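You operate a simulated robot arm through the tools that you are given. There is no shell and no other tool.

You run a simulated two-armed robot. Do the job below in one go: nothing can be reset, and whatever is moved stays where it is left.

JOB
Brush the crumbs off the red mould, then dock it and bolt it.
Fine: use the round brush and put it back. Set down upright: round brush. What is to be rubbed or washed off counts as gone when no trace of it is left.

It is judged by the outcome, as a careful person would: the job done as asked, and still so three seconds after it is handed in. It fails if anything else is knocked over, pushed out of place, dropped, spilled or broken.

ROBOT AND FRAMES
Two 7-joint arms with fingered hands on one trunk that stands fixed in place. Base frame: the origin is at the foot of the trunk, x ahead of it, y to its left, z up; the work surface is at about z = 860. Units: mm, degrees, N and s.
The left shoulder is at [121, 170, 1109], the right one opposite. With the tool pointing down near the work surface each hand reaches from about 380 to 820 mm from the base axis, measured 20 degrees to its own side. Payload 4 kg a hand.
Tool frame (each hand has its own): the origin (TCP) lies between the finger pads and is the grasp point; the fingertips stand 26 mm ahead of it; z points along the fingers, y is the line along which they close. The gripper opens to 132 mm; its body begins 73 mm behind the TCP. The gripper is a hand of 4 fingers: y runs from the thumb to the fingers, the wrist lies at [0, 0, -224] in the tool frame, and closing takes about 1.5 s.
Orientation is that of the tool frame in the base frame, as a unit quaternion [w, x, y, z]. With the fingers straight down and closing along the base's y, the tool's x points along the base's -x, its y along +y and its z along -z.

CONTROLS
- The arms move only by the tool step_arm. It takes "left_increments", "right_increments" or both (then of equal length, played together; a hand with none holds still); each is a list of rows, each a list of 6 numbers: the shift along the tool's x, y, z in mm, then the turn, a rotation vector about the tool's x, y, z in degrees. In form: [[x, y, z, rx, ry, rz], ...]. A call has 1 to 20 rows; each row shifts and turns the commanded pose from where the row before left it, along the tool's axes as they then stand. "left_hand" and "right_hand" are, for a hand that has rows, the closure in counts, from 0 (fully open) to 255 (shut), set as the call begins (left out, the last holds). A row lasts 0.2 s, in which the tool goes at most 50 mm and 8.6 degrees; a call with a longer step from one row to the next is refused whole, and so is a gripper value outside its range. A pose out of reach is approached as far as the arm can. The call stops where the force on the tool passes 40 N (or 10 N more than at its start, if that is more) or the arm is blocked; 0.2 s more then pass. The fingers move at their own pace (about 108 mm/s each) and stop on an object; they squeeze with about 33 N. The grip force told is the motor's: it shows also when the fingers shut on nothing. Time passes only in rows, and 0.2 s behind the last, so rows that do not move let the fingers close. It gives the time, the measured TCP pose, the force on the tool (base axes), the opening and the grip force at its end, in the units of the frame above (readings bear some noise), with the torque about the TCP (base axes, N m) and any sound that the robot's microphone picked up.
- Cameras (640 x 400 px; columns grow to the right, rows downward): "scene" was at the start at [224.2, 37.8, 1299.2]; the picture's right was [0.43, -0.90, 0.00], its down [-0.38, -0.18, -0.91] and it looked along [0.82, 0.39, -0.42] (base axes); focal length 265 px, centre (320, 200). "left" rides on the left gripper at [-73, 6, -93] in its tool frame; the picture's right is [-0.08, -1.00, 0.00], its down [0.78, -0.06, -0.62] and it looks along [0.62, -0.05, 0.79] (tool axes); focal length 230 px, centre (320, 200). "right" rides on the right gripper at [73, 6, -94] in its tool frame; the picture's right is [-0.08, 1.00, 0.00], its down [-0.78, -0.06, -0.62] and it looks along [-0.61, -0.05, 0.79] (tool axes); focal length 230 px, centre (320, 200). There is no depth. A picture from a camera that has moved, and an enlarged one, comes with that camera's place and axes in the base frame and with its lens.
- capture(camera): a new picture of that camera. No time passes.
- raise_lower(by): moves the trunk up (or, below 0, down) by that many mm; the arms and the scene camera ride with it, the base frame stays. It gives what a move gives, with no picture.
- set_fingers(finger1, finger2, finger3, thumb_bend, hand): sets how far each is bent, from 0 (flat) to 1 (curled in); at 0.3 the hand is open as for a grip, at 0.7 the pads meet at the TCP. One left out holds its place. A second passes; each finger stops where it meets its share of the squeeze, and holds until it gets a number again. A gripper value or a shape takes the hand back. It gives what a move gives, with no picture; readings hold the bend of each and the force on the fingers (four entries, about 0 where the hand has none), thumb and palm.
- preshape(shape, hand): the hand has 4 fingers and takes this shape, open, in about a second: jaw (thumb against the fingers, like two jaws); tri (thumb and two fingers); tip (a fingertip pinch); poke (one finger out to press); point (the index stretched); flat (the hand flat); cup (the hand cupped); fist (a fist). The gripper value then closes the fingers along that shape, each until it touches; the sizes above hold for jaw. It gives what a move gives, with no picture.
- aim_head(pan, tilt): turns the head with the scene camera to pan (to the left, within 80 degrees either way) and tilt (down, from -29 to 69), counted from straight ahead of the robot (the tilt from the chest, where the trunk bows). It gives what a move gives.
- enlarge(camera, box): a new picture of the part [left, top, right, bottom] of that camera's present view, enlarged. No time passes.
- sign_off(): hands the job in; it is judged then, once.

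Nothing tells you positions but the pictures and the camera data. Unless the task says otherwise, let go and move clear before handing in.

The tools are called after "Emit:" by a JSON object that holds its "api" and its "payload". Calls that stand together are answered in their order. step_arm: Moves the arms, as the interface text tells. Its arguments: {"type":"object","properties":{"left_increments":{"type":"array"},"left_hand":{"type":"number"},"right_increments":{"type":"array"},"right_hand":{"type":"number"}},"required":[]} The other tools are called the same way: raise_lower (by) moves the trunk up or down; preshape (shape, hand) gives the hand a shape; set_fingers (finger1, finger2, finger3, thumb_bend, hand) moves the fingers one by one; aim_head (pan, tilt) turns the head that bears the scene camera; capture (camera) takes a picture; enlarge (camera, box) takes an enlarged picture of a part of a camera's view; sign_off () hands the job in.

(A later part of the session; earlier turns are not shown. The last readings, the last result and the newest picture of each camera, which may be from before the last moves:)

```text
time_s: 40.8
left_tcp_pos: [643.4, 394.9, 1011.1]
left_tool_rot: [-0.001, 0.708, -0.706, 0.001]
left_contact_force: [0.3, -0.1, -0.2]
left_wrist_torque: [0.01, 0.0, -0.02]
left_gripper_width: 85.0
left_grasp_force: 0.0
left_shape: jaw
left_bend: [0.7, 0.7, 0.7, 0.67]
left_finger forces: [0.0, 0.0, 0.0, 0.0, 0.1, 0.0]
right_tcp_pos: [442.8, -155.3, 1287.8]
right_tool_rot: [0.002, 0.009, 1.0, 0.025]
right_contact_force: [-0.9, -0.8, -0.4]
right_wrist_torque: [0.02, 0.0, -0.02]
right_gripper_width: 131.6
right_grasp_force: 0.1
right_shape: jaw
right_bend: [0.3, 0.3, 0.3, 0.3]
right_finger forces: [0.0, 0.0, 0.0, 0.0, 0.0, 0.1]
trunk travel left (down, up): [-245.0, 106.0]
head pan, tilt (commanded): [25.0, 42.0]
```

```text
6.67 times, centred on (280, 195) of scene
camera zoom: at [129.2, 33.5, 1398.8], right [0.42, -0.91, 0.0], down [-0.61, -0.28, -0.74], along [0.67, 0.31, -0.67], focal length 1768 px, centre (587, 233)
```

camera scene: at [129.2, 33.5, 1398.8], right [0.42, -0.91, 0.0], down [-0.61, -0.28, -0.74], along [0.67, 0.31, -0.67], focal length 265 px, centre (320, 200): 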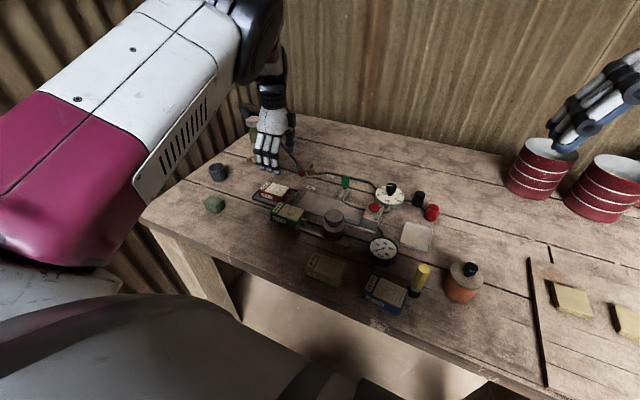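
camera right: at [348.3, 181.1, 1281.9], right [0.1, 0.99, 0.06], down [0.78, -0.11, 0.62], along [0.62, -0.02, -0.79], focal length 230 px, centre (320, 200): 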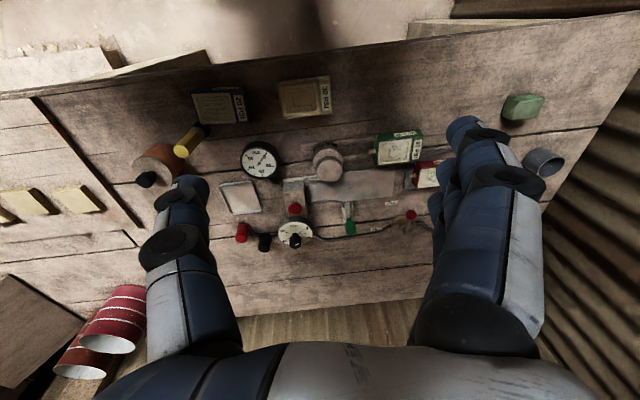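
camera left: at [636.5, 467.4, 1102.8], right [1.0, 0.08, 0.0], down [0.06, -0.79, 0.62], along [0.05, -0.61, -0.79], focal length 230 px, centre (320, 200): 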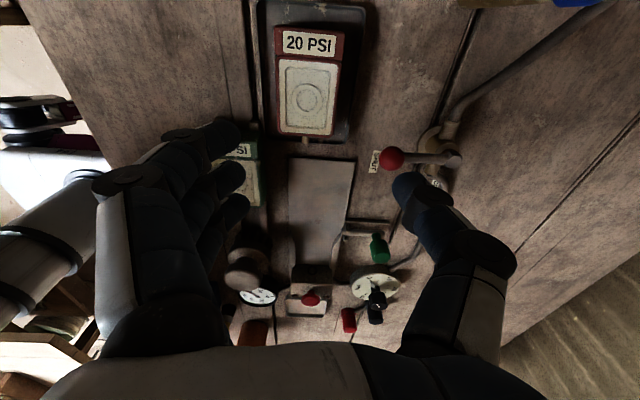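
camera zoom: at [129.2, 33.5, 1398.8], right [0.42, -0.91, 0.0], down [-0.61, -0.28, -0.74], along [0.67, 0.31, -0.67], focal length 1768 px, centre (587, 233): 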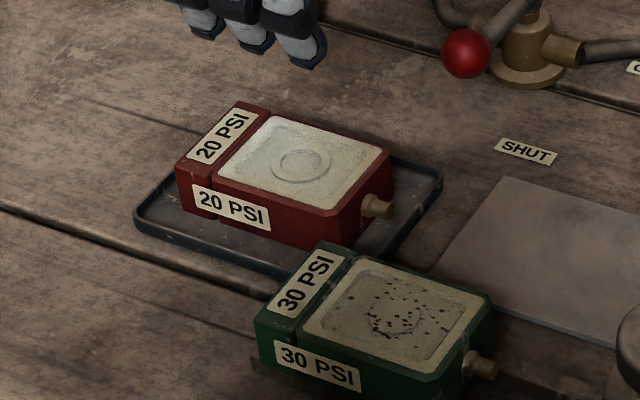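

The mould has hardly moved: centre ≈ (630.5, 419). I'll centre the hand over it and descend to just above, keeping fingertips over the tray's rim.

Emit:
{"api": "step_arm", "payload": {"left_increments": [[-12, 6.5, 10, 0, 0, 0], [-12, 6.5, 10, 0, 0, 0], [0, 0, 20, 0, 0, 0], [0, 0, 20, 0, 0, 0], [0, 0, 20, 0, 0, 0], [0, 0, 8, 0, 0, 0], [0, 0, 0, 0, 0, 0]]}}

Emit:
{"api": "enlarge", "payload": {"camera": "scene", "box": [225, 120, 335, 220]}}

Emit:
{"api": "capture", "payload": {"camera": "left"}}

```text
time_s: 42.4
left_tcp_pos: [629.4, 419.7, 922.8]
left_tool_rot: [0.001, -0.707, 0.708, 0.0]
left_contact_force: [-0.7, -0.3, 0.1]
left_wrist_torque: [-0.01, 0.0, 0.0]
left_gripper_width: 85.2
left_grasp_force: 0.1
left_shape: jaw
left_bend: [0.7, 0.7, 0.7, 0.67]
left_finger forces: [0.1, 0.0, 0.0, 0.0, 0.0, 0.0]
right_tcp_pos: [442.0, -154.8, 1288.3]
right_tool_rot: [0.002, 0.01, 1.0, 0.024]
right_contact_force: [-0.2, 0.1, 0.3]
right_wrist_torque: [0.03, -0.02, 0.02]
right_gripper_width: 132.0
right_grasp_force: 0.1
right_shape: jaw
right_bend: [0.3, 0.3, 0.3, 0.3]
right_finger forces: [0.0, 0.1, 0.1, 0.0, 0.0, 0.0]
trunk travel left (down, up): [-245.0, 106.0]
head pan, tilt (commanded): [25.0, 42.0]
```

```text
4.00 times, centred on (280, 170) of scene
camera zoom: at [129.3, 33.5, 1398.8], right [0.42, -0.91, 0.0], down [-0.61, -0.28, -0.74], along [0.67, 0.31, -0.67], focal length 1061 px, centre (480, 320)
```

zoom: 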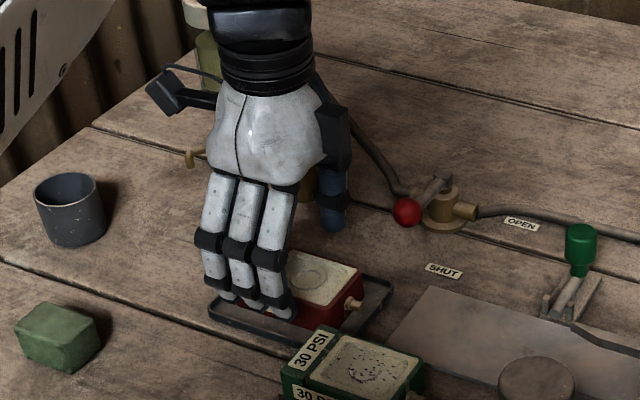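

```text
taken
camera left: at [624.3, 491.6, 1014.4], right [1.0, 0.08, 0.0], down [0.06, -0.79, 0.62], along [0.05, -0.61, -0.79], focal length 230 px, centre (320, 200)
```

left: 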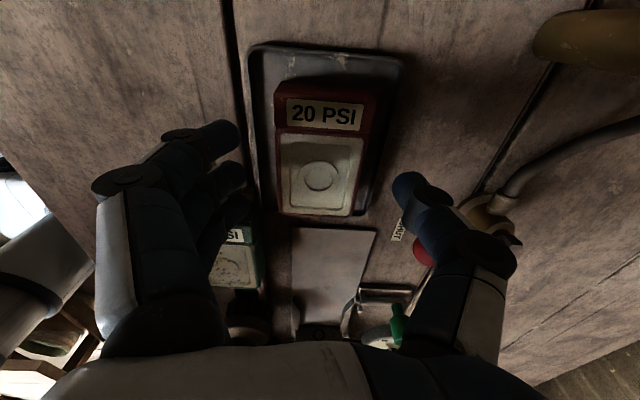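

Fingers straddle the mould. Descending the last ~23 mm slowly (fingertips to z≈873, just above the tray rim).

Emit:
{"api": "step_arm", "payload": {"left_increments": [[0, 0, 8, 0, 0, 0], [0, 0, 6, 0, 0, 0], [0, 0, 5, 0, 0, 0], [0, 0, 4, 0, 0, 0], [0, 0, 0, 0, 0, 0]]}}

Emit:
{"api": "enlarge", "payload": {"camera": "scene", "box": [240, 140, 320, 220]}}

Emit:
{"api": "enlarge", "payload": {"camera": "left", "box": [160, 20, 480, 260]}}

```text
time_s: 43.6
left_tcp_pos: [630.4, 418.8, 899.9]
left_tool_rot: [0.001, -0.707, 0.708, 0.0]
left_contact_force: [0.8, 0.4, -0.2]
left_wrist_torque: [0.0, 0.0, 0.01]
left_gripper_width: 85.3
left_grasp_force: 0.1
left_shape: jaw
left_bend: [0.7, 0.7, 0.7, 0.67]
left_finger forces: [0.1, 0.0, 0.0, 0.0, 0.0, 0.0]
right_tcp_pos: [443.6, -154.5, 1288.1]
right_tool_rot: [0.003, 0.011, 1.0, 0.025]
right_contact_force: [0.2, 0.1, 0.8]
right_wrist_torque: [-0.02, 0.01, 0.0]
right_gripper_width: 132.0
right_grasp_force: 0.0
right_shape: jaw
right_bend: [0.3, 0.3, 0.3, 0.3]
right_finger forces: [0.0, 0.0, 0.0, 0.0, 0.0, 0.0]
trunk travel left (down, up): [-245.0, 106.0]
head pan, tilt (commanded): [25.0, 42.0]
```

```text
5.00 times, centred on (280, 180) of scene
camera zoom: at [129.3, 33.5, 1398.8], right [0.42, -0.91, 0.0], down [-0.61, -0.28, -0.74], along [0.67, 0.31, -0.67], focal length 1326 px, centre (520, 300)
```

zoom: 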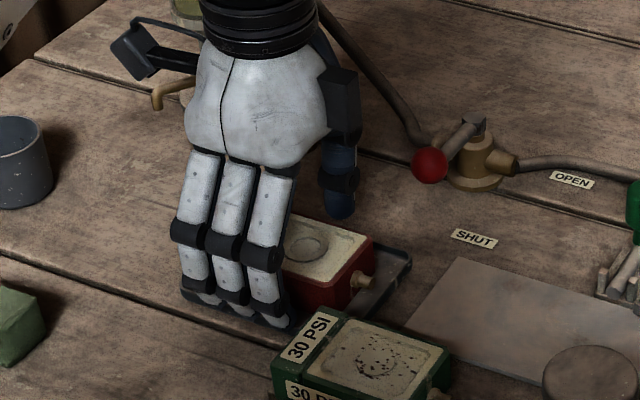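

```text
1.67 times, centred on (320, 140) of left
camera zoom: at [624.1, 491.8, 991.6], right [1.0, 0.08, 0.0], down [0.06, -0.79, 0.62], along [0.05, -0.61, -0.79], focal length 384 px, centre (320, 300)
```

zoom: 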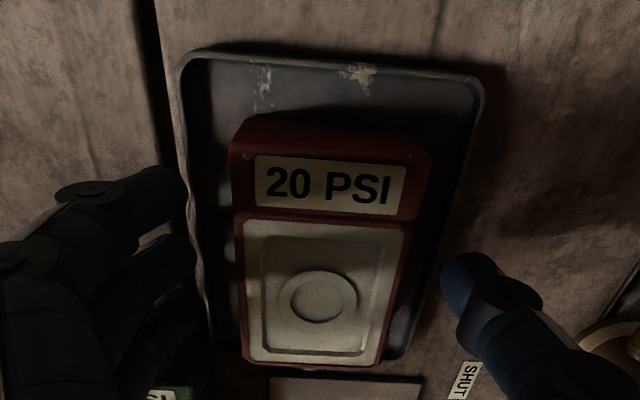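

Fingertips are just above the rim on both sides. Closing on the mould.

Emit:
{"api": "step_arm", "payload": {"left_increments": [[0, 0, 0, 0, 0, 0], [0, 0, 0, 0, 0, 0], [0, 0, 0, 0, 0, 0], [0, 0, 0, 0, 0, 0], [0, 0, 0, 0, 0, 0], [0, 0, 0, 0, 0, 0], [0, 0, 0, 0, 0, 0]], "left_hand": 255}}

Emit:
{"api": "enlarge", "payload": {"camera": "scene", "box": [240, 140, 320, 220]}}

Emit:
{"api": "enlarge", "payload": {"camera": "left", "box": [160, 20, 480, 260]}}

```text
time_s: 45.2
left_tcp_pos: [630.5, 419.2, 899.2]
left_tool_rot: [0.0, -0.706, 0.708, -0.001]
left_contact_force: [0.2, 0.0, -0.5]
left_wrist_torque: [-0.02, 0.01, 0.01]
left_gripper_width: 47.4
left_grasp_force: 33.1
left_shape: jaw
left_bend: [0.73, 0.73, 0.73, 0.7]
left_finger forces: [10.2, 10.1, 10.1, 0.0, 29.9, 0.0]
right_tcp_pos: [442.4, -154.0, 1288.0]
right_tool_rot: [0.002, 0.011, 1.0, 0.024]
right_contact_force: [0.5, -0.1, -0.4]
right_wrist_torque: [-0.03, 0.01, -0.04]
right_gripper_width: 131.6
right_grasp_force: 0.0
right_shape: jaw
right_bend: [0.3, 0.3, 0.3, 0.3]
right_finger forces: [0.0, 0.0, 0.0, 0.1, 0.1, 0.0]
trunk travel left (down, up): [-245.0, 106.0]
head pan, tilt (commanded): [25.0, 42.0]
```

```text
5.00 times, centred on (280, 180) of scene
camera zoom: at [129.4, 33.6, 1398.8], right [0.42, -0.91, 0.0], down [-0.61, -0.28, -0.74], along [0.67, 0.31, -0.67], focal length 1326 px, centre (520, 300)
```

zoom: 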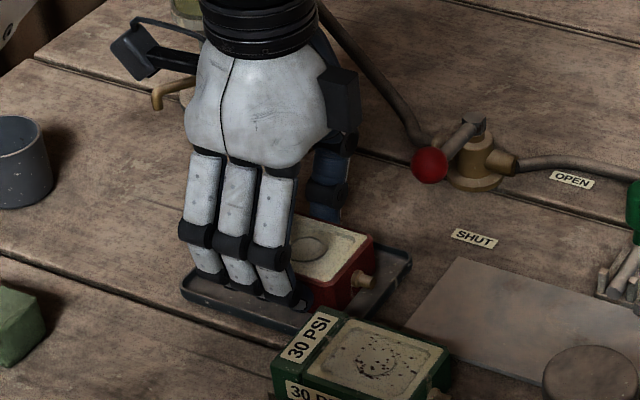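

```text
1.67 times, centred on (320, 140) of left
camera zoom: at [624.2, 491.8, 991.4], right [1.0, 0.08, 0.0], down [0.06, -0.79, 0.62], along [0.05, -0.61, -0.79], focal length 384 px, centre (320, 300)
```

zoom: 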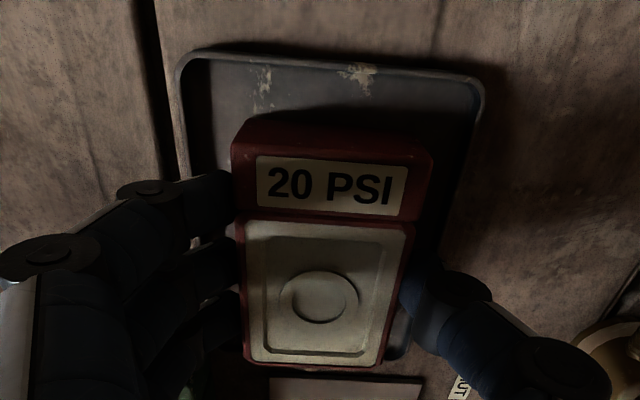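

Firm, even grip and the tray hasn't stirred. Lifting slowly by 30 mm.

Emit:
{"api": "step_arm", "payload": {"left_increments": [[0, 0, -4, 0, 0, 0], [0, 0, -6, 0, 0, 0], [0, 0, -10, 0, 0, 0], [0, 0, -10, 0, 0, 0], [0, 0, 0, 0, 0, 0]]}}

Emit:
{"api": "enlarge", "payload": {"camera": "scene", "box": [240, 140, 320, 220]}}

Emit:
{"api": "enlarge", "payload": {"camera": "left", "box": [160, 20, 480, 260]}}

```text
time_s: 46.4
left_tcp_pos: [629.9, 420.0, 929.0]
left_tool_rot: [0.0, -0.706, 0.708, -0.001]
left_contact_force: [0.1, -0.2, -2.0]
left_wrist_torque: [-0.02, -0.03, 0.04]
left_gripper_width: 47.6
left_grasp_force: 33.2
left_shape: jaw
left_bend: [0.73, 0.73, 0.73, 0.7]
left_finger forces: [10.0, 10.1, 10.0, 0.0, 30.0, 0.0]
right_tcp_pos: [444.0, -155.2, 1288.1]
right_tool_rot: [0.003, 0.01, 1.0, 0.025]
right_contact_force: [-0.5, 0.5, 0.5]
right_wrist_torque: [0.02, -0.02, -0.01]
right_gripper_width: 132.0
right_grasp_force: 0.0
right_shape: jaw
right_bend: [0.3, 0.3, 0.3, 0.3]
right_finger forces: [0.0, 0.0, 0.0, 0.1, 0.0, 0.1]
trunk travel left (down, up): [-245.0, 106.0]
head pan, tilt (commanded): [25.0, 42.0]
```

```text
5.00 times, centred on (280, 180) of scene
camera zoom: at [129.7, 33.8, 1398.7], right [0.42, -0.91, 0.0], down [-0.61, -0.28, -0.74], along [0.67, 0.31, -0.67], focal length 1326 px, centre (520, 300)
```

zoom: 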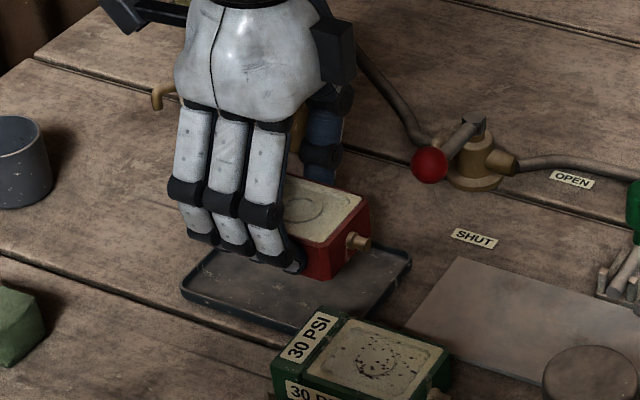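

```text
1.67 times, centred on (320, 140) of left
camera zoom: at [624.0, 492.3, 1020.9], right [1.0, 0.08, 0.0], down [0.06, -0.79, 0.62], along [0.05, -0.61, -0.79], focal length 384 px, centre (320, 300)
```

zoom: 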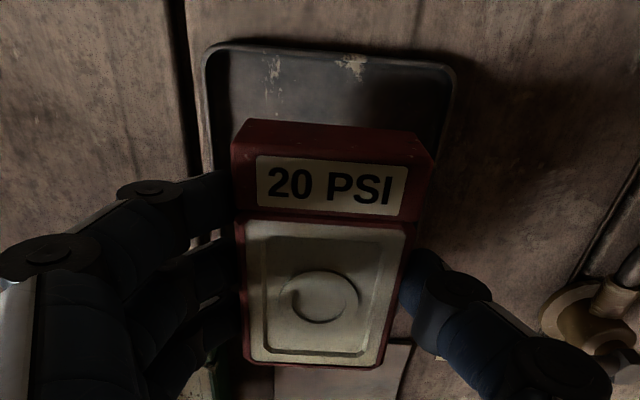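

The mould (about 0.2 kg) is held level. The red-balled valve lever stands at about (713, 370, 908), so I'll lift a bit higher, pass by at x≈630, and only then shift toward the dock line x≈651.

Emit:
{"api": "step_arm", "payload": {"left_increments": [[0, 0, -15, 0, 0, 0], [0, 0, -15, 0, 0, 0], [25, 0, 0, 0, 0, 0], [25, 0, 0, 0, 0, 0], [25, 0, 0, 0, 0, 0], [20, -5, 0, 0, 0, 0], [15, -8, 0, 0, 0, 0], [15, -8, 0, 0, 0, 0], [0, 0, 0, 0, 0, 0]]}}

Emit:
{"api": "capture", "payload": {"camera": "left"}}

Emit:
{"api": "capture", "payload": {"camera": "scene"}}

```text
time_s: 48.4
left_tcp_pos: [652.0, 294.1, 961.0]
left_tool_rot: [0.001, -0.706, 0.708, 0.0]
left_contact_force: [0.4, -0.4, -3.1]
left_wrist_torque: [0.01, 0.02, -0.01]
left_gripper_width: 47.4
left_grasp_force: 32.7
left_shape: jaw
left_bend: [0.73, 0.73, 0.73, 0.7]
left_finger forces: [10.0, 10.0, 10.1, 0.1, 30.1, 0.0]
right_tcp_pos: [442.3, -153.2, 1287.7]
right_tool_rot: [0.002, 0.01, 1.0, 0.024]
right_contact_force: [-0.2, -0.7, 0.3]
right_wrist_torque: [-0.01, -0.01, 0.03]
right_gripper_width: 132.0
right_grasp_force: 0.0
right_shape: jaw
right_bend: [0.3, 0.3, 0.3, 0.3]
right_finger forces: [0.1, 0.1, 0.0, 0.0, 0.0, 0.0]
trunk travel left (down, up): [-245.0, 106.0]
head pan, tilt (commanded): [25.0, 42.0]
```

```text
taken
camera left: at [644.8, 367.1, 1051.8], right [1.0, 0.08, 0.0], down [0.06, -0.79, 0.62], along [0.05, -0.61, -0.79], focal length 230 px, centre (320, 200)
```

left: 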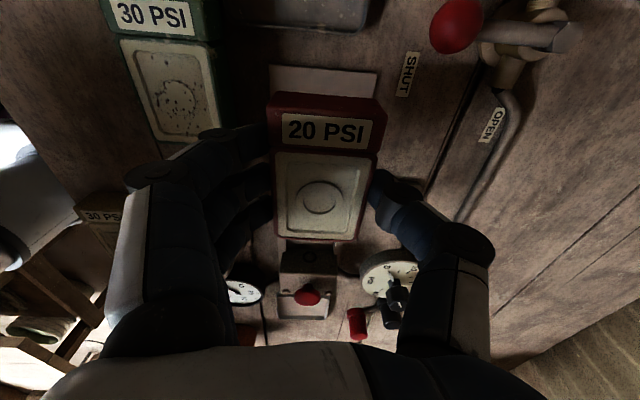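

```text
taken
camera scene: at [129.5, 33.8, 1398.8], right [0.42, -0.91, 0.0], down [-0.61, -0.28, -0.74], along [0.67, 0.31, -0.67], focal length 265 px, centre (320, 200)
```

scene: 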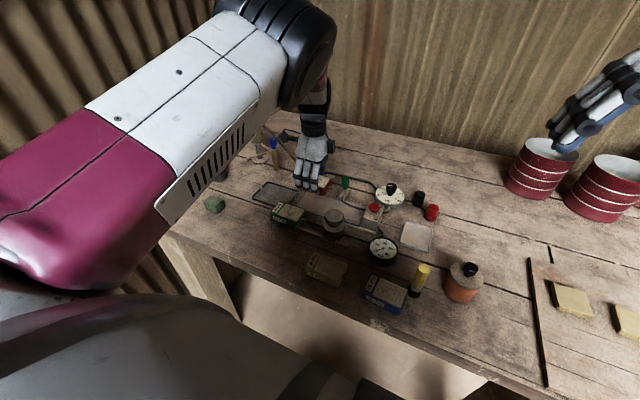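

Checking alignment of the mould with the dock's block and rails in a zoom.

Emit:
{"api": "enlarge", "payload": {"camera": "left", "box": [240, 80, 420, 320]}}

Emit:
{"api": "enlarge", "payload": {"camera": "scene", "box": [270, 130, 398, 240]}}

```text
1.67 times, centred on (330, 200) of left
camera zoom: at [644.8, 367.1, 1051.8], right [1.0, 0.08, 0.0], down [0.06, -0.79, 0.62], along [0.05, -0.61, -0.79], focal length 384 px, centre (303, 200)
```

zoom: 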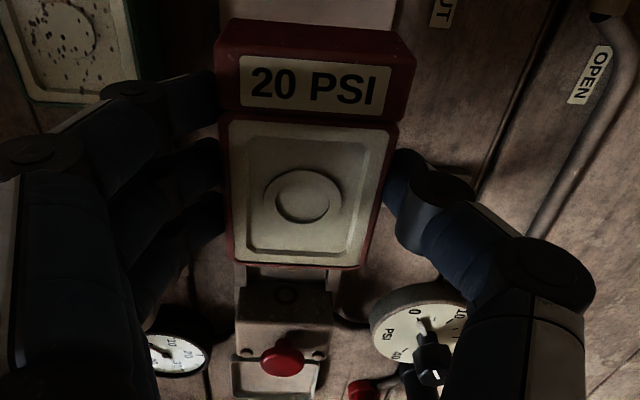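

```text
3.64 times, centred on (334, 185) of scene
camera zoom: at [129.5, 33.8, 1398.8], right [0.42, -0.91, 0.0], down [-0.61, -0.28, -0.74], along [0.67, 0.31, -0.67], focal length 964 px, centre (269, 254)
```

zoom: 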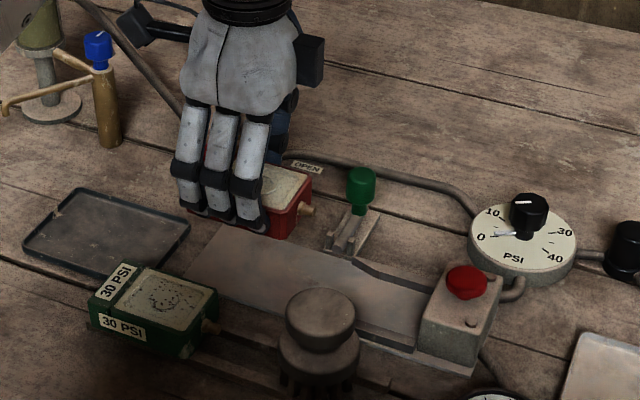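

Mould centre x≈651 matches the dock's hole (x≈651.3). Moving 7 mm forward and lowering toward the plate.

Emit:
{"api": "step_arm", "payload": {"left_increments": [[7, 0, 10, 0, 0, 0], [0, 0, 15, 0, 0, 0], [0, 0, 15, 0, 0, 0], [0, 0, 10, 0, 0, 0], [0, 0, 5, 0, 0, 0], [0, 0, 3, 0, 0, 0], [0, 0, 0, 0, 0, 0]]}}

Emit:
{"api": "enlarge", "payload": {"camera": "scene", "box": [270, 130, 398, 240]}}

```text
time_s: 50.0
left_tcp_pos: [650.6, 287.1, 901.9]
left_tool_rot: [0.0, -0.706, 0.708, 0.0]
left_contact_force: [0.5, 0.4, -3.0]
left_wrist_torque: [0.01, -0.02, -0.03]
left_gripper_width: 47.7
left_grasp_force: 33.2
left_shape: jaw
left_bend: [0.73, 0.73, 0.73, 0.7]
left_finger forces: [10.0, 10.0, 10.0, 0.0, 30.0, 0.0]
right_tcp_pos: [443.3, -155.0, 1287.6]
right_tool_rot: [0.002, 0.011, 1.0, 0.025]
right_contact_force: [0.7, -0.5, 0.7]
right_wrist_torque: [0.02, -0.01, 0.04]
right_gripper_width: 131.9
right_grasp_force: 0.0
right_shape: jaw
right_bend: [0.3, 0.3, 0.3, 0.3]
right_finger forces: [0.1, 0.1, 0.0, 0.0, 0.0, 0.0]
trunk travel left (down, up): [-245.0, 106.0]
head pan, tilt (commanded): [25.0, 42.0]
```

```text
3.64 times, centred on (334, 185) of scene
camera zoom: at [129.5, 33.6, 1398.8], right [0.42, -0.91, 0.0], down [-0.61, -0.28, -0.74], along [0.67, 0.31, -0.67], focal length 964 px, centre (269, 254)
```

zoom: 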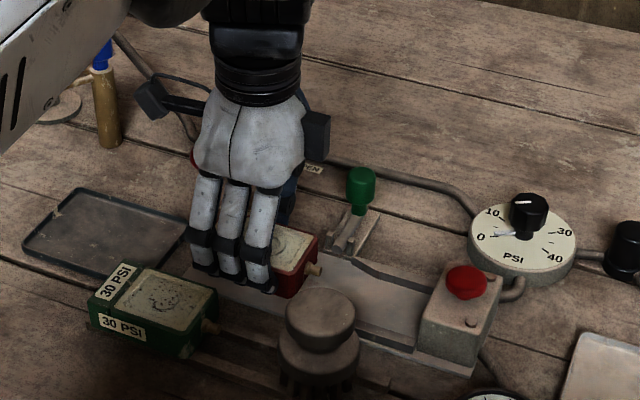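

Lowering in 1 mm steps until the mould rests on the plate.

Emit:
{"api": "step_arm", "payload": {"left_increments": [[0, 0, 1, 0, 0, 0], [0, 0, 1, 0, 0, 0], [0, 0, 1, 0, 0, 0], [0, 0, 1, 0, 0, 0], [0, 0, 0, 0, 0, 0]]}}

```text
time_s: 51.2
left_tcp_pos: [650.6, 286.8, 898.6]
left_tool_rot: [0.002, -0.706, 0.708, 0.0]
left_contact_force: [0.1, -0.4, 6.7]
left_wrist_torque: [-0.02, 0.05, -0.01]
left_gripper_width: 47.6
left_grasp_force: 33.2
left_shape: jaw
left_bend: [0.74, 0.74, 0.74, 0.7]
left_finger forces: [10.6, 10.6, 10.7, 0.1, 31.7, 0.1]
right_tcp_pos: [442.0, -155.6, 1287.1]
right_tool_rot: [0.003, 0.01, 1.0, 0.024]
right_contact_force: [0.8, 0.3, -1.1]
right_wrist_torque: [0.03, 0.0, -0.02]
right_gripper_width: 131.8
right_grasp_force: 0.1
right_shape: jaw
right_bend: [0.3, 0.3, 0.3, 0.3]
right_finger forces: [0.1, 0.0, 0.0, 0.0, 0.1, 0.0]
trunk travel left (down, up): [-245.0, 106.0]
head pan, tilt (commanded): [25.0, 42.0]
```

Resting on the plate. Easing the pressure 1 mm and sliding it, still gripped, 24 mm toward the funnel (thumb stays clear of the bolt's bracket).

Emit:
{"api": "step_arm", "payload": {"left_increments": [[0, 0, -1, 0, 0, 0], [6, 0, 0, 0, 0, 0], [6, 0, 0, 0, 0, 0], [6, 0, 0, 0, 0, 0], [6, 0, 0, 0, 0, 0], [0, 0, 0, 0, 0, 0]]}}

Emit:
{"api": "enlarge", "payload": {"camera": "left", "box": [200, 40, 440, 340]}}

Emit:
{"api": "enlarge", "payload": {"camera": "scene", "box": [290, 150, 400, 240]}}

```text
time_s: 52.6
left_tcp_pos: [651.1, 262.8, 899.9]
left_tool_rot: [0.001, -0.707, 0.707, -0.001]
left_contact_force: [-0.7, 3.7, 5.3]
left_wrist_torque: [0.04, 0.03, 0.0]
left_gripper_width: 47.9
left_grasp_force: 33.1
left_shape: jaw
left_bend: [0.74, 0.74, 0.74, 0.7]
left_finger forces: [10.5, 10.6, 10.7, 0.0, 31.8, 0.0]
right_tcp_pos: [442.4, -154.7, 1287.3]
right_tool_rot: [0.003, 0.01, 1.0, 0.024]
right_contact_force: [0.1, -0.4, 0.0]
right_wrist_torque: [0.02, 0.0, 0.02]
right_gripper_width: 131.9
right_grasp_force: 0.1
right_shape: jaw
right_bend: [0.3, 0.3, 0.3, 0.3]
right_finger forces: [0.0, 0.0, 0.1, 0.0, 0.0, 0.0]
trunk travel left (down, up): [-245.0, 106.0]
head pan, tilt (commanded): [25.0, 42.0]
```

```text
1.33 times, centred on (320, 190) of left
camera zoom: at [644.3, 335.8, 991.0], right [1.0, 0.08, 0.0], down [0.06, -0.79, 0.62], along [0.05, -0.61, -0.79], focal length 307 px, centre (320, 213)
```

zoom: 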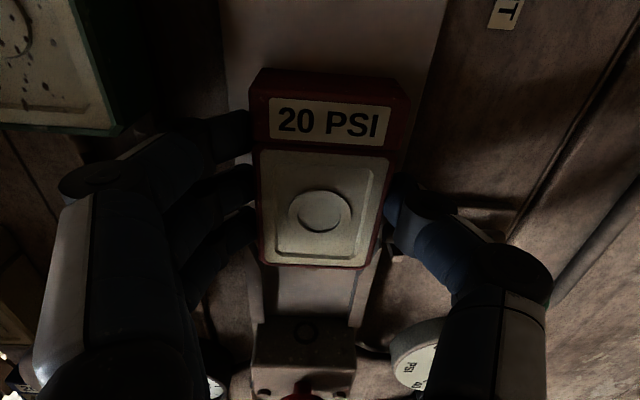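

```text
4.44 times, centred on (345, 195) of scene
camera zoom: at [128.7, 33.6, 1398.8], right [0.42, -0.91, 0.0], down [-0.61, -0.28, -0.74], along [0.67, 0.31, -0.67], focal length 1179 px, centre (209, 222)
```

zoom: 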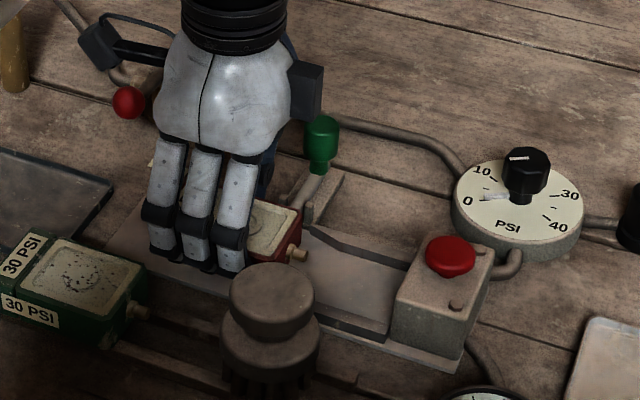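

Sliding works well. Releasing a little, stepping back 24 mm, and re-gripping near the rear to carry the nose into the funnel.

Emit:
{"api": "step_arm", "payload": {"left_increments": [[0, 0, 0, 0, 0, 0], [0, 0, 0, 0, 0, 0], [0, 0, 0, 0, 0, 0], [0, 0, 0, 0, 0, 0], [-8, 0, 0, 0, 0, 0], [-8, 0, 0, 0, 0, 0], [-8, 0, 0, 0, 0, 0], [0, 0, 0, 0, 0, 0]], "left_hand": 125}}

Emit:
{"api": "enlarge", "payload": {"camera": "left", "box": [200, 40, 440, 340]}}

```text
time_s: 54.4
left_tcp_pos: [649.9, 285.5, 898.6]
left_tool_rot: [0.002, -0.706, 0.708, 0.0]
left_contact_force: [0.0, 0.1, 0.1]
left_wrist_torque: [0.01, 0.01, -0.03]
left_gripper_width: 66.6
left_grasp_force: 0.0
left_shape: jaw
left_bend: [0.73, 0.73, 0.73, 0.7]
left_finger forces: [0.0, 0.0, 0.0, 0.0, 0.0, 0.0]
right_tcp_pos: [442.0, -155.3, 1287.6]
right_tool_rot: [0.002, 0.01, 1.0, 0.025]
right_contact_force: [0.2, -0.5, 0.3]
right_wrist_torque: [-0.03, -0.05, -0.01]
right_gripper_width: 131.8
right_grasp_force: 0.1
right_shape: jaw
right_bend: [0.3, 0.3, 0.3, 0.3]
right_finger forces: [0.0, 0.0, 0.0, 0.0, 0.0, 0.0]
trunk travel left (down, up): [-245.0, 106.0]
head pan, tilt (commanded): [25.0, 42.0]
```

```text
1.33 times, centred on (320, 190) of left
camera zoom: at [644.7, 359.7, 990.5], right [1.0, 0.08, 0.0], down [0.06, -0.79, 0.62], along [0.05, -0.61, -0.79], focal length 307 px, centre (320, 213)
```

zoom: 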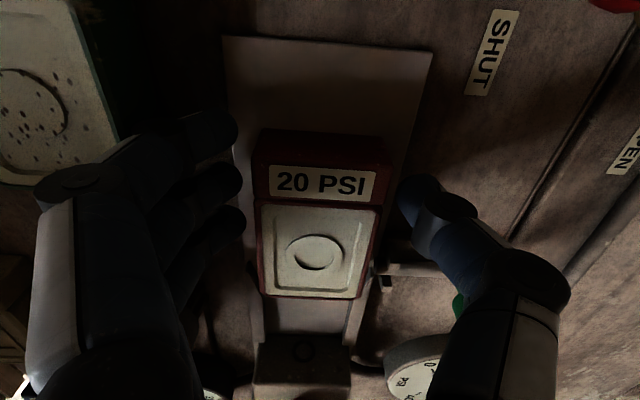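

The mould is aligned with the block. Shifting 6 mm forward so all three fingers bear on it, then gripping and sliding another 22 mm.

Emit:
{"api": "step_arm", "payload": {"left_increments": [[6, 0, 0, 0, 0, 0], [0, 0, 0, 0, 0, 0]]}}

Emit:
{"api": "step_arm", "payload": {"left_increments": [[0, 0, 0, 0, 0, 0], [0, 0, 0, 0, 0, 0], [0, 0, 0, 0, 0, 0], [0, 0, 0, 0, 0, 0], [0, 0, 0, 0, 0, 0]], "left_hand": 255}}

Emit:
{"api": "step_arm", "payload": {"left_increments": [[6, 0, 0, 0, 0, 0], [6, 0, 0, 0, 0, 0], [6, 0, 0, 0, 0, 0], [4, 0, 0, 0, 0, 0], [0, 0, 0, 0, 0, 0]]}}

Emit:
{"api": "enlarge", "payload": {"camera": "left", "box": [200, 40, 440, 340]}}

Emit:
{"api": "enlarge", "payload": {"camera": "scene", "box": [290, 150, 400, 240]}}

```text
time_s: 55.0
left_tcp_pos: [650.8, 281.7, 898.8]
left_tool_rot: [0.0, -0.706, 0.708, 0.0]
left_contact_force: [-0.3, 0.4, 0.2]
left_wrist_torque: [-0.02, 0.03, 0.01]
left_gripper_width: 66.5
left_grasp_force: 0.2
left_shape: jaw
left_bend: [0.73, 0.73, 0.73, 0.7]
left_finger forces: [0.1, 0.1, 0.1, 0.0, 0.0, 0.1]
right_tcp_pos: [442.3, -155.6, 1289.0]
right_tool_rot: [0.002, 0.011, 1.0, 0.025]
right_contact_force: [0.0, -0.2, -0.3]
right_wrist_torque: [-0.02, 0.02, -0.04]
right_gripper_width: 132.1
right_grasp_force: 0.0
right_shape: jaw
right_bend: [0.3, 0.3, 0.3, 0.3]
right_finger forces: [0.0, 0.0, 0.0, 0.0, 0.1, 0.0]
trunk travel left (down, up): [-245.0, 106.0]
head pan, tilt (commanded): [25.0, 42.0]
```

```text
time_s: 56.2
left_tcp_pos: [650.5, 281.3, 898.5]
left_tool_rot: [0.001, -0.706, 0.708, 0.0]
left_contact_force: [0.0, -1.6, 0.5]
left_wrist_torque: [0.02, 0.04, -0.01]
left_gripper_width: 47.5
left_grasp_force: 33.0
left_shape: jaw
left_bend: [0.73, 0.73, 0.74, 0.7]
left_finger forces: [10.1, 10.1, 9.9, 0.0, 29.9, 0.0]
right_tcp_pos: [443.0, -154.9, 1288.4]
right_tool_rot: [0.002, 0.01, 1.0, 0.024]
right_contact_force: [0.0, -1.0, -0.5]
right_wrist_torque: [0.01, 0.03, 0.0]
right_gripper_width: 132.0
right_grasp_force: 0.0
right_shape: jaw
right_bend: [0.3, 0.3, 0.3, 0.3]
right_finger forces: [0.0, 0.0, 0.1, 0.0, 0.0, 0.1]
trunk travel left (down, up): [-245.0, 106.0]
head pan, tilt (commanded): [25.0, 42.0]
```

```text
time_s: 57.4
left_tcp_pos: [650.4, 259.2, 899.7]
left_tool_rot: [0.0, -0.707, 0.707, 0.0]
left_contact_force: [0.1, -0.3, -0.3]
left_wrist_torque: [0.03, -0.01, -0.02]
left_gripper_width: 47.6
left_grasp_force: 33.0
left_shape: jaw
left_bend: [0.73, 0.73, 0.74, 0.7]
left_finger forces: [10.0, 10.1, 9.8, 0.1, 30.0, 0.0]
right_tcp_pos: [441.7, -155.1, 1288.1]
right_tool_rot: [0.002, 0.011, 1.0, 0.025]
right_contact_force: [-0.4, -0.4, -0.1]
right_wrist_torque: [-0.04, 0.04, 0.02]
right_gripper_width: 131.9
right_grasp_force: 0.0
right_shape: jaw
right_bend: [0.3, 0.3, 0.3, 0.3]
right_finger forces: [0.1, 0.1, 0.0, 0.1, 0.0, 0.0]
trunk travel left (down, up): [-245.0, 106.0]
head pan, tilt (commanded): [25.0, 42.0]
```

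```text
1.33 times, centred on (320, 190) of left
camera zoom: at [645.0, 331.8, 990.4], right [1.0, 0.08, 0.0], down [0.06, -0.79, 0.62], along [0.05, -0.61, -0.79], focal length 307 px, centre (320, 213)
```

zoom: 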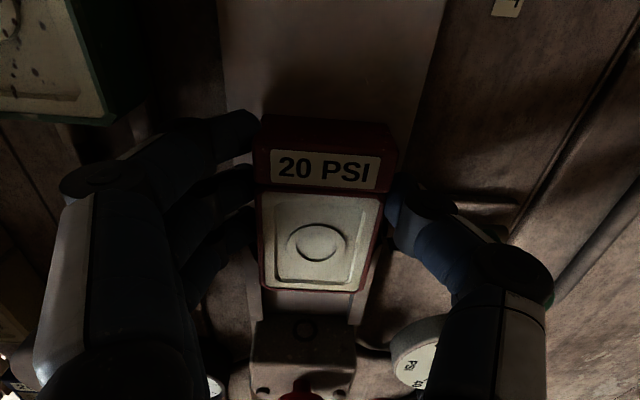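

```text
4.44 times, centred on (345, 195) of scene
camera zoom: at [129.4, 33.6, 1398.8], right [0.42, -0.91, 0.0], down [-0.61, -0.28, -0.74], along [0.67, 0.31, -0.67], focal length 1179 px, centre (209, 222)
```

zoom: 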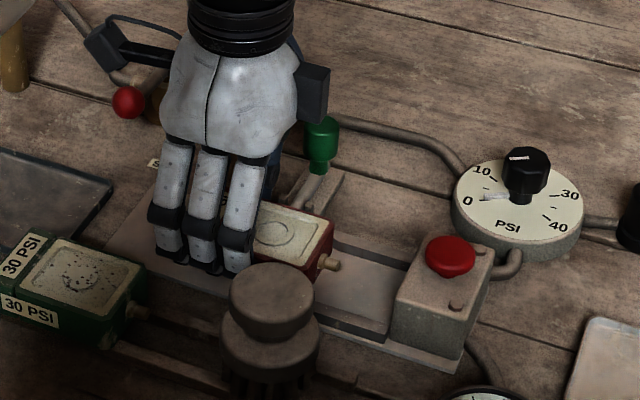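

Nose is in the funnel. Now release and back the hand off behind the mould, so I can push it home from the rear.

Emit:
{"api": "step_arm", "payload": {"left_increments": [[0, 0, 0, 0, 0, 0], [0, 0, 0, 0, 0, 0], [0, 0, 0, 0, 0, 0], [0, 0, 0, 0, 0, 0], [-10, 0, 0, 0, 0, 0], [-15, 0, 0, 0, 0, 0], [-15, 0, 0, 0, 0, 0], [-15, 0, 0, 0, 0, 0], [-11, 0, 0, 0, 0, 0], [0, 0, 0, 0, 0, 0]], "left_hand": 125}}

Emit:
{"api": "capture", "payload": {"camera": "left"}}

Emit:
{"api": "enlarge", "payload": {"camera": "scene", "box": [270, 130, 400, 240]}}

```text
time_s: 59.6
left_tcp_pos: [651.7, 326.5, 899.5]
left_tool_rot: [0.001, -0.706, 0.708, 0.0]
left_contact_force: [-1.4, -0.2, 0.7]
left_wrist_torque: [0.0, -0.02, -0.01]
left_gripper_width: 66.3
left_grasp_force: 0.1
left_shape: jaw
left_bend: [0.73, 0.73, 0.73, 0.7]
left_finger forces: [0.0, 0.1, 0.0, 0.1, 0.0, 0.0]
right_tcp_pos: [441.7, -153.6, 1287.6]
right_tool_rot: [0.002, 0.01, 1.0, 0.024]
right_contact_force: [0.1, -0.8, 0.0]
right_wrist_torque: [0.0, -0.05, 0.01]
right_gripper_width: 132.1
right_grasp_force: 0.0
right_shape: jaw
right_bend: [0.3, 0.3, 0.3, 0.3]
right_finger forces: [0.0, 0.0, 0.0, 0.1, 0.0, 0.0]
trunk travel left (down, up): [-245.0, 106.0]
head pan, tilt (commanded): [25.0, 42.0]
```

```text
taken
camera left: at [644.9, 398.2, 991.1], right [1.0, 0.08, 0.0], down [0.06, -0.79, 0.62], along [0.05, -0.61, -0.79], focal length 230 px, centre (320, 200)
```

left: 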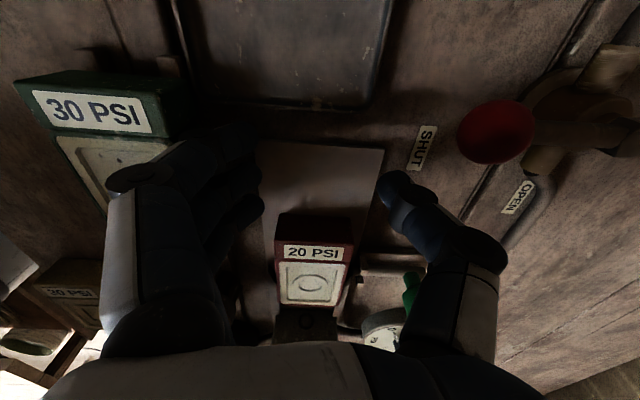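

```text
3.64 times, centred on (335, 185) of scene
camera zoom: at [129.3, 33.4, 1398.8], right [0.42, -0.91, 0.0], down [-0.61, -0.28, -0.74], along [0.67, 0.31, -0.67], focal length 964 px, centre (266, 254)
```

zoom: 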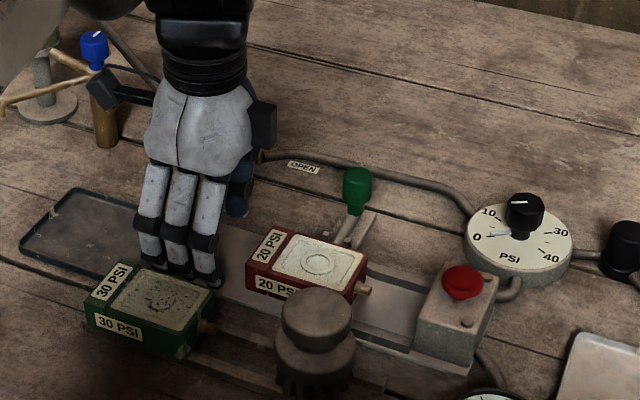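

Clear behind the mould, which sits straight on the plate. Closing the hand to make a pusher.

Emit:
{"api": "step_arm", "payload": {"left_increments": [[0, 0, 0, 0, 0, 0], [0, 0, 0, 0, 0, 0], [0, 0, 0, 0, 0, 0], [0, 0, 0, 0, 0, 0], [0, 0, 0, 0, 0, 0], [0, 0, 0, 0, 0, 0], [0, 0, 0, 0, 0, 0]], "left_hand": 255}}

Emit:
{"api": "capture", "payload": {"camera": "left"}}

Emit:
{"api": "enlarge", "payload": {"camera": "scene", "box": [270, 130, 400, 240]}}

```text
time_s: 61.2
left_tcp_pos: [652.2, 324.8, 898.9]
left_tool_rot: [0.001, -0.707, 0.707, -0.001]
left_contact_force: [-0.3, -0.3, 0.7]
left_wrist_torque: [-0.02, 0.01, 0.02]
left_gripper_width: 0.1
left_grasp_force: 32.6
left_shape: jaw
left_bend: [0.69, 0.57, 0.69, 0.67]
left_finger forces: [0.0, 0.1, 0.0, 0.0, 0.0, 0.0]
right_tcp_pos: [442.8, -154.0, 1288.5]
right_tool_rot: [0.002, 0.011, 1.0, 0.024]
right_contact_force: [0.3, -0.3, -0.6]
right_wrist_torque: [0.01, 0.01, 0.02]
right_gripper_width: 132.0
right_grasp_force: 0.1
right_shape: jaw
right_bend: [0.3, 0.3, 0.3, 0.3]
right_finger forces: [0.1, 0.0, 0.0, 0.1, 0.0, 0.1]
trunk travel left (down, up): [-245.0, 106.0]
head pan, tilt (commanded): [25.0, 42.0]
```

```text
taken
camera left: at [644.9, 397.9, 991.0], right [1.0, 0.08, 0.0], down [0.06, -0.79, 0.62], along [0.05, -0.61, -0.79], focal length 230 px, centre (320, 200)
```

left: 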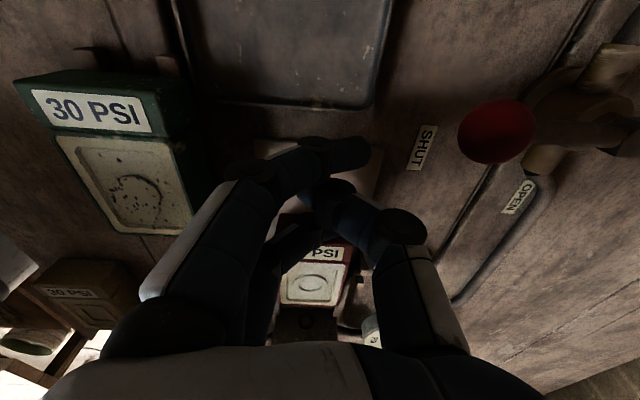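

```text
3.64 times, centred on (335, 185) of scene
camera zoom: at [129.3, 33.5, 1398.8], right [0.42, -0.91, 0.0], down [-0.61, -0.28, -0.74], along [0.67, 0.31, -0.67], focal length 964 px, centre (266, 254)
```

zoom: 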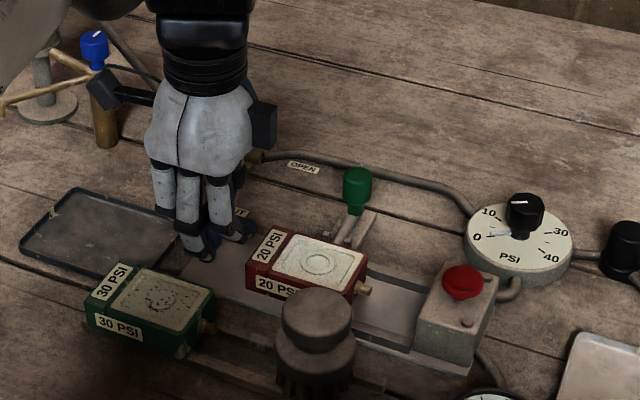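

The outer fingers cross past the thumb when fully shut, which makes an awkward pusher. I'll lift up and try the "poke" shape, which leaves one finger straight out.

Emit:
{"api": "step_arm", "payload": {"left_increments": [[0, 0, -20, 0, 0, 0], [0, 0, -20, 0, 0, 0], [0, 0, -20, 0, 0, 0], [0, 0, -10, 0, 0, 0], [0, 0, 0, 0, 0, 0]]}}

Emit:
{"api": "preshape", "payload": {"shape": "poke", "hand": "left"}}

Emit:
{"api": "capture", "payload": {"camera": "left"}}

Emit:
{"api": "enlarge", "payload": {"camera": "scene", "box": [250, 110, 390, 230]}}

```text
time_s: 62.4
left_tcp_pos: [649.5, 326.6, 968.6]
left_tool_rot: [0.0, -0.706, 0.708, 0.0]
left_contact_force: [-0.5, 0.2, 0.3]
left_wrist_torque: [-0.01, -0.01, -0.01]
left_gripper_width: 0.1
left_grasp_force: 33.1
left_shape: jaw
left_bend: [0.69, 0.57, 0.69, 0.67]
left_finger forces: [0.0, 0.0, 0.0, 0.0, 0.0, 0.1]
right_tcp_pos: [443.7, -155.2, 1288.8]
right_tool_rot: [0.002, 0.011, 1.0, 0.024]
right_contact_force: [-0.8, 0.6, 0.7]
right_wrist_torque: [0.04, 0.04, -0.03]
right_gripper_width: 132.0
right_grasp_force: 0.1
right_shape: jaw
right_bend: [0.3, 0.3, 0.3, 0.3]
right_finger forces: [0.0, 0.0, 0.0, 0.0, 0.0, 0.1]
trunk travel left (down, up): [-245.0, 106.0]
head pan, tilt (commanded): [25.0, 42.0]
```

```text
time_s: 63.3
left_tcp_pos: [650.6, 325.5, 968.8]
left_tool_rot: [0.0, -0.706, 0.708, -0.001]
left_contact_force: [-1.0, 0.0, 0.1]
left_wrist_torque: [0.02, 0.01, 0.03]
left_gripper_width: 0.0
left_grasp_force: 0.1
left_shape: poke
left_bend: [1.0, 1.0, 1.0, 0.46]
left_finger forces: [0.0, 0.0, 0.0, 0.1, 0.0, 0.1]
right_tcp_pos: [443.7, -154.6, 1287.6]
right_tool_rot: [0.002, 0.011, 1.0, 0.025]
right_contact_force: [-0.1, 0.5, -0.4]
right_wrist_torque: [0.03, 0.02, 0.02]
right_gripper_width: 131.9
right_grasp_force: 0.1
right_shape: jaw
right_bend: [0.3, 0.3, 0.3, 0.3]
right_finger forces: [0.1, 0.0, 0.0, 0.0, 0.0, 0.0]
trunk travel left (down, up): [-245.0, 106.0]
head pan, tilt (commanded): [25.0, 42.0]
```

```text
taken
camera left: at [644.5, 397.7, 1060.7], right [1.0, 0.08, 0.0], down [0.06, -0.79, 0.62], along [0.05, -0.61, -0.79], focal length 230 px, centre (320, 200)
```

left: 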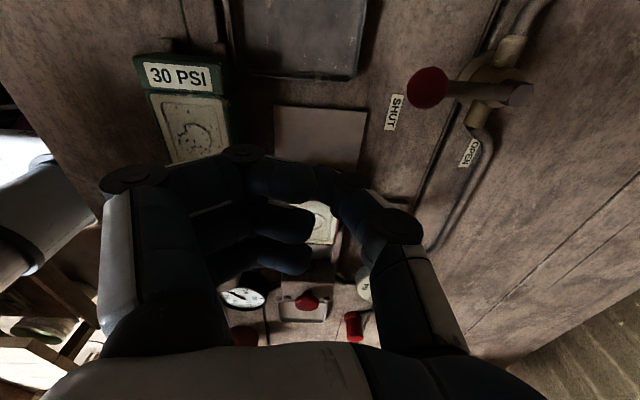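

```text
3.33 times, centred on (320, 170) of scene
camera zoom: at [129.3, 33.5, 1398.8], right [0.42, -0.91, 0.0], down [-0.61, -0.28, -0.74], along [0.67, 0.31, -0.67], focal length 884 px, centre (320, 300)
```

zoom: 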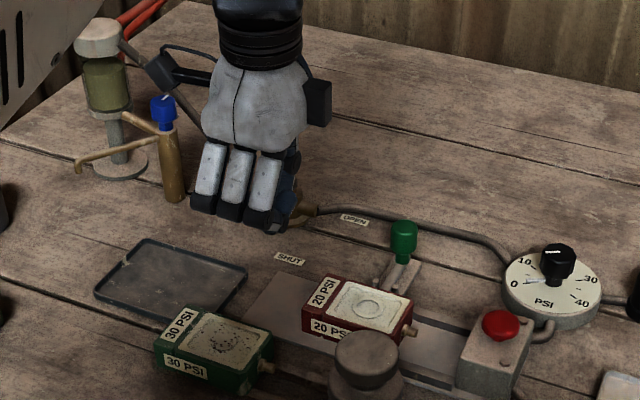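

All fingers curled in that shape, not useful here. I'll turn the hand back to yaw 0 so that three finger pads face -y (toward the mould's rear), with the thumb curled away, giving a broad, even push.

Emit:
{"api": "step_arm", "payload": {"left_increments": [[0, 0, 0, 0, 0, 8.2], [0, 0, 0, 0, 0, 8.2], [0, 0, 0, 0, 0, 8.2], [0, 0, 0, 0, 0, 8.2], [0, 0, 0, 0, 0, 8.2], [0, 0, 0, 0, 0, 8.2], [0, 0, 0, 0, 0, 8.2], [0, 0, 0, 0, 0, 8.2], [0, 0, 0, 0, 0, 8.2], [0, 0, 0, 0, 0, 8.2], [0, 0, 0, 0, 0, 8], [0, 0, 0, 0, 0, 0]]}}

Emit:
{"api": "set_fingers", "payload": {"hand": "left", "finger1": 0.6, "finger2": 0.6, "finger3": 0.6, "thumb_bend": 1.0}}

Emit:
{"api": "capture", "payload": {"camera": "left"}}

Emit:
{"api": "enlarge", "payload": {"camera": "scene", "box": [250, 110, 390, 230]}}

```text
time_s: 65.9
left_tcp_pos: [650.4, 325.8, 969.7]
left_tool_rot: [0.001, 0.001, 1.0, -0.001]
left_contact_force: [0.1, -0.6, -0.3]
left_wrist_torque: [-0.04, 0.02, 0.02]
left_gripper_width: 0.2
left_grasp_force: 0.1
left_shape: poke
left_bend: [1.0, 1.0, 1.0, 0.46]
left_finger forces: [0.0, 0.0, 0.1, 0.0, 0.0, 0.1]
right_tcp_pos: [442.5, -154.7, 1288.3]
right_tool_rot: [0.002, 0.011, 1.0, 0.024]
right_contact_force: [0.5, 0.2, -0.4]
right_wrist_torque: [-0.01, 0.02, 0.05]
right_gripper_width: 131.7
right_grasp_force: 0.0
right_shape: jaw
right_bend: [0.3, 0.3, 0.3, 0.3]
right_finger forces: [0.0, 0.1, 0.0, 0.1, 0.1, 0.0]
trunk travel left (down, up): [-245.0, 106.0]
head pan, tilt (commanded): [25.0, 42.0]
```

```text
time_s: 66.9
left_tcp_pos: [651.0, 325.0, 969.8]
left_tool_rot: [0.001, 0.001, 1.0, 0.0]
left_contact_force: [-0.4, -0.3, -0.2]
left_wrist_torque: [-0.02, -0.01, 0.03]
left_gripper_width: 33.5
left_grasp_force: 0.1
left_shape: fingers
left_bend: [0.6, 0.59, 0.6, 0.99]
left_finger forces: [0.0, 0.0, 0.0, 0.1, 0.1, 0.0]
right_tcp_pos: [443.5, -155.7, 1288.1]
right_tool_rot: [0.002, 0.01, 1.0, 0.024]
right_contact_force: [0.9, 0.0, -0.8]
right_wrist_torque: [0.0, 0.01, 0.02]
right_gripper_width: 131.8
right_grasp_force: 0.1
right_shape: jaw
right_bend: [0.3, 0.3, 0.3, 0.3]
right_finger forces: [0.0, 0.1, 0.0, 0.1, 0.1, 0.0]
trunk travel left (down, up): [-245.0, 106.0]
head pan, tilt (commanded): [25.0, 42.0]
```

```text
taken
camera left: at [723.1, 330.2, 1060.9], right [0.08, -1.0, 0.0], down [-0.79, -0.06, 0.62], along [-0.61, -0.05, -0.79], focal length 230 px, centre (320, 200)
```

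left: 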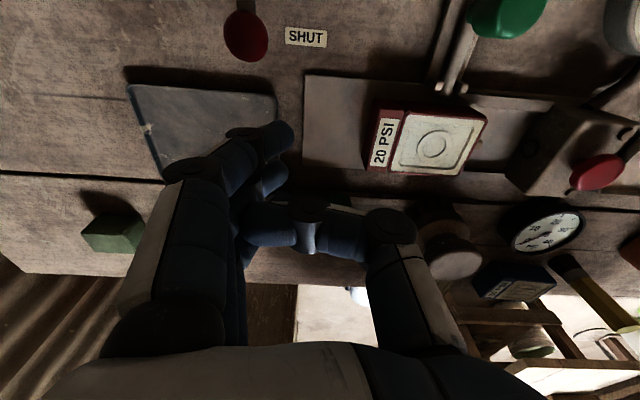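

```text
3.33 times, centred on (320, 170) of scene
camera zoom: at [129.3, 33.5, 1398.8], right [0.42, -0.91, 0.0], down [-0.61, -0.28, -0.74], along [0.67, 0.31, -0.67], focal length 884 px, centre (320, 300)
```

zoom: 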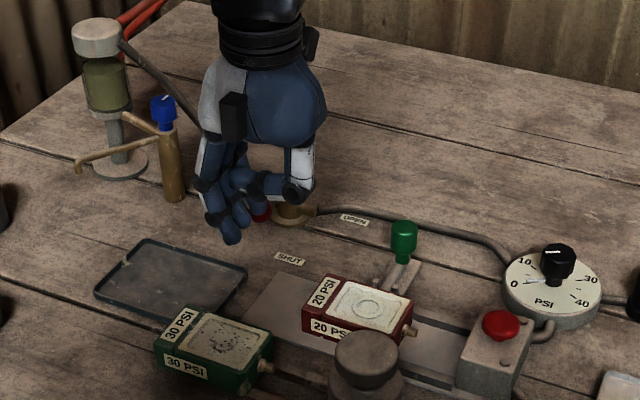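

Three fingers now hang straight with the thumb folded up about 40 mm above their tips — a good pusher. I'll position it behind the mould (slightly toward me, to clear the bolt bracket) and lower it.

Emit:
{"api": "step_arm", "payload": {"left_increments": [[2.5, -12, 0, 0, 0, 0], [2.5, -12, 0, 0, 0, 0], [0, 0, 20, 0, 0, 0], [0, 0, 20, 0, 0, 0], [0, 0, 14, 0, 0, 0], [0, 0, 0, 0, 0, 0]]}}

Emit:
{"api": "enlarge", "payload": {"camera": "scene", "box": [280, 130, 390, 230]}}

Emit:
{"api": "capture", "payload": {"camera": "left"}}

```text
time_s: 68.3
left_tcp_pos: [645.2, 301.0, 913.9]
left_tool_rot: [0.001, 0.001, 1.0, 0.001]
left_contact_force: [-0.6, 0.8, 0.4]
left_wrist_torque: [0.01, -0.05, 0.01]
left_gripper_width: 33.8
left_grasp_force: 0.0
left_shape: fingers
left_bend: [0.6, 0.59, 0.6, 0.99]
left_finger forces: [0.1, 0.0, 0.0, 0.1, 0.1, 0.0]
right_tcp_pos: [442.2, -153.8, 1289.0]
right_tool_rot: [0.004, 0.011, 1.0, 0.025]
right_contact_force: [-0.8, -0.4, 0.5]
right_wrist_torque: [-0.03, -0.01, 0.0]
right_gripper_width: 131.8
right_grasp_force: 0.0
right_shape: jaw
right_bend: [0.3, 0.3, 0.3, 0.3]
right_finger forces: [0.0, 0.1, 0.0, 0.0, 0.1, 0.0]
trunk travel left (down, up): [-245.0, 106.0]
head pan, tilt (commanded): [25.0, 42.0]
```

```text
4.00 times, centred on (335, 180) of scene
camera zoom: at [129.0, 33.4, 1398.8], right [0.42, -0.91, 0.0], down [-0.61, -0.28, -0.74], along [0.67, 0.31, -0.67], focal length 1061 px, centre (260, 280)
```

zoom: 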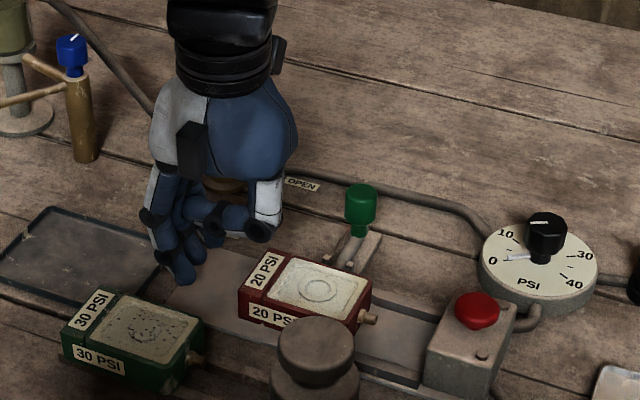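

```text
taken
camera left: at [718.1, 306.2, 1006.7], right [0.08, -1.0, 0.0], down [-0.79, -0.06, 0.62], along [-0.61, -0.05, -0.79], focal length 230 px, centre (320, 200)
```

left: 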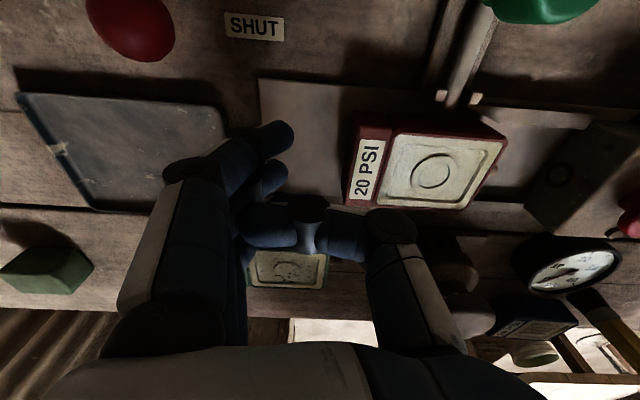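

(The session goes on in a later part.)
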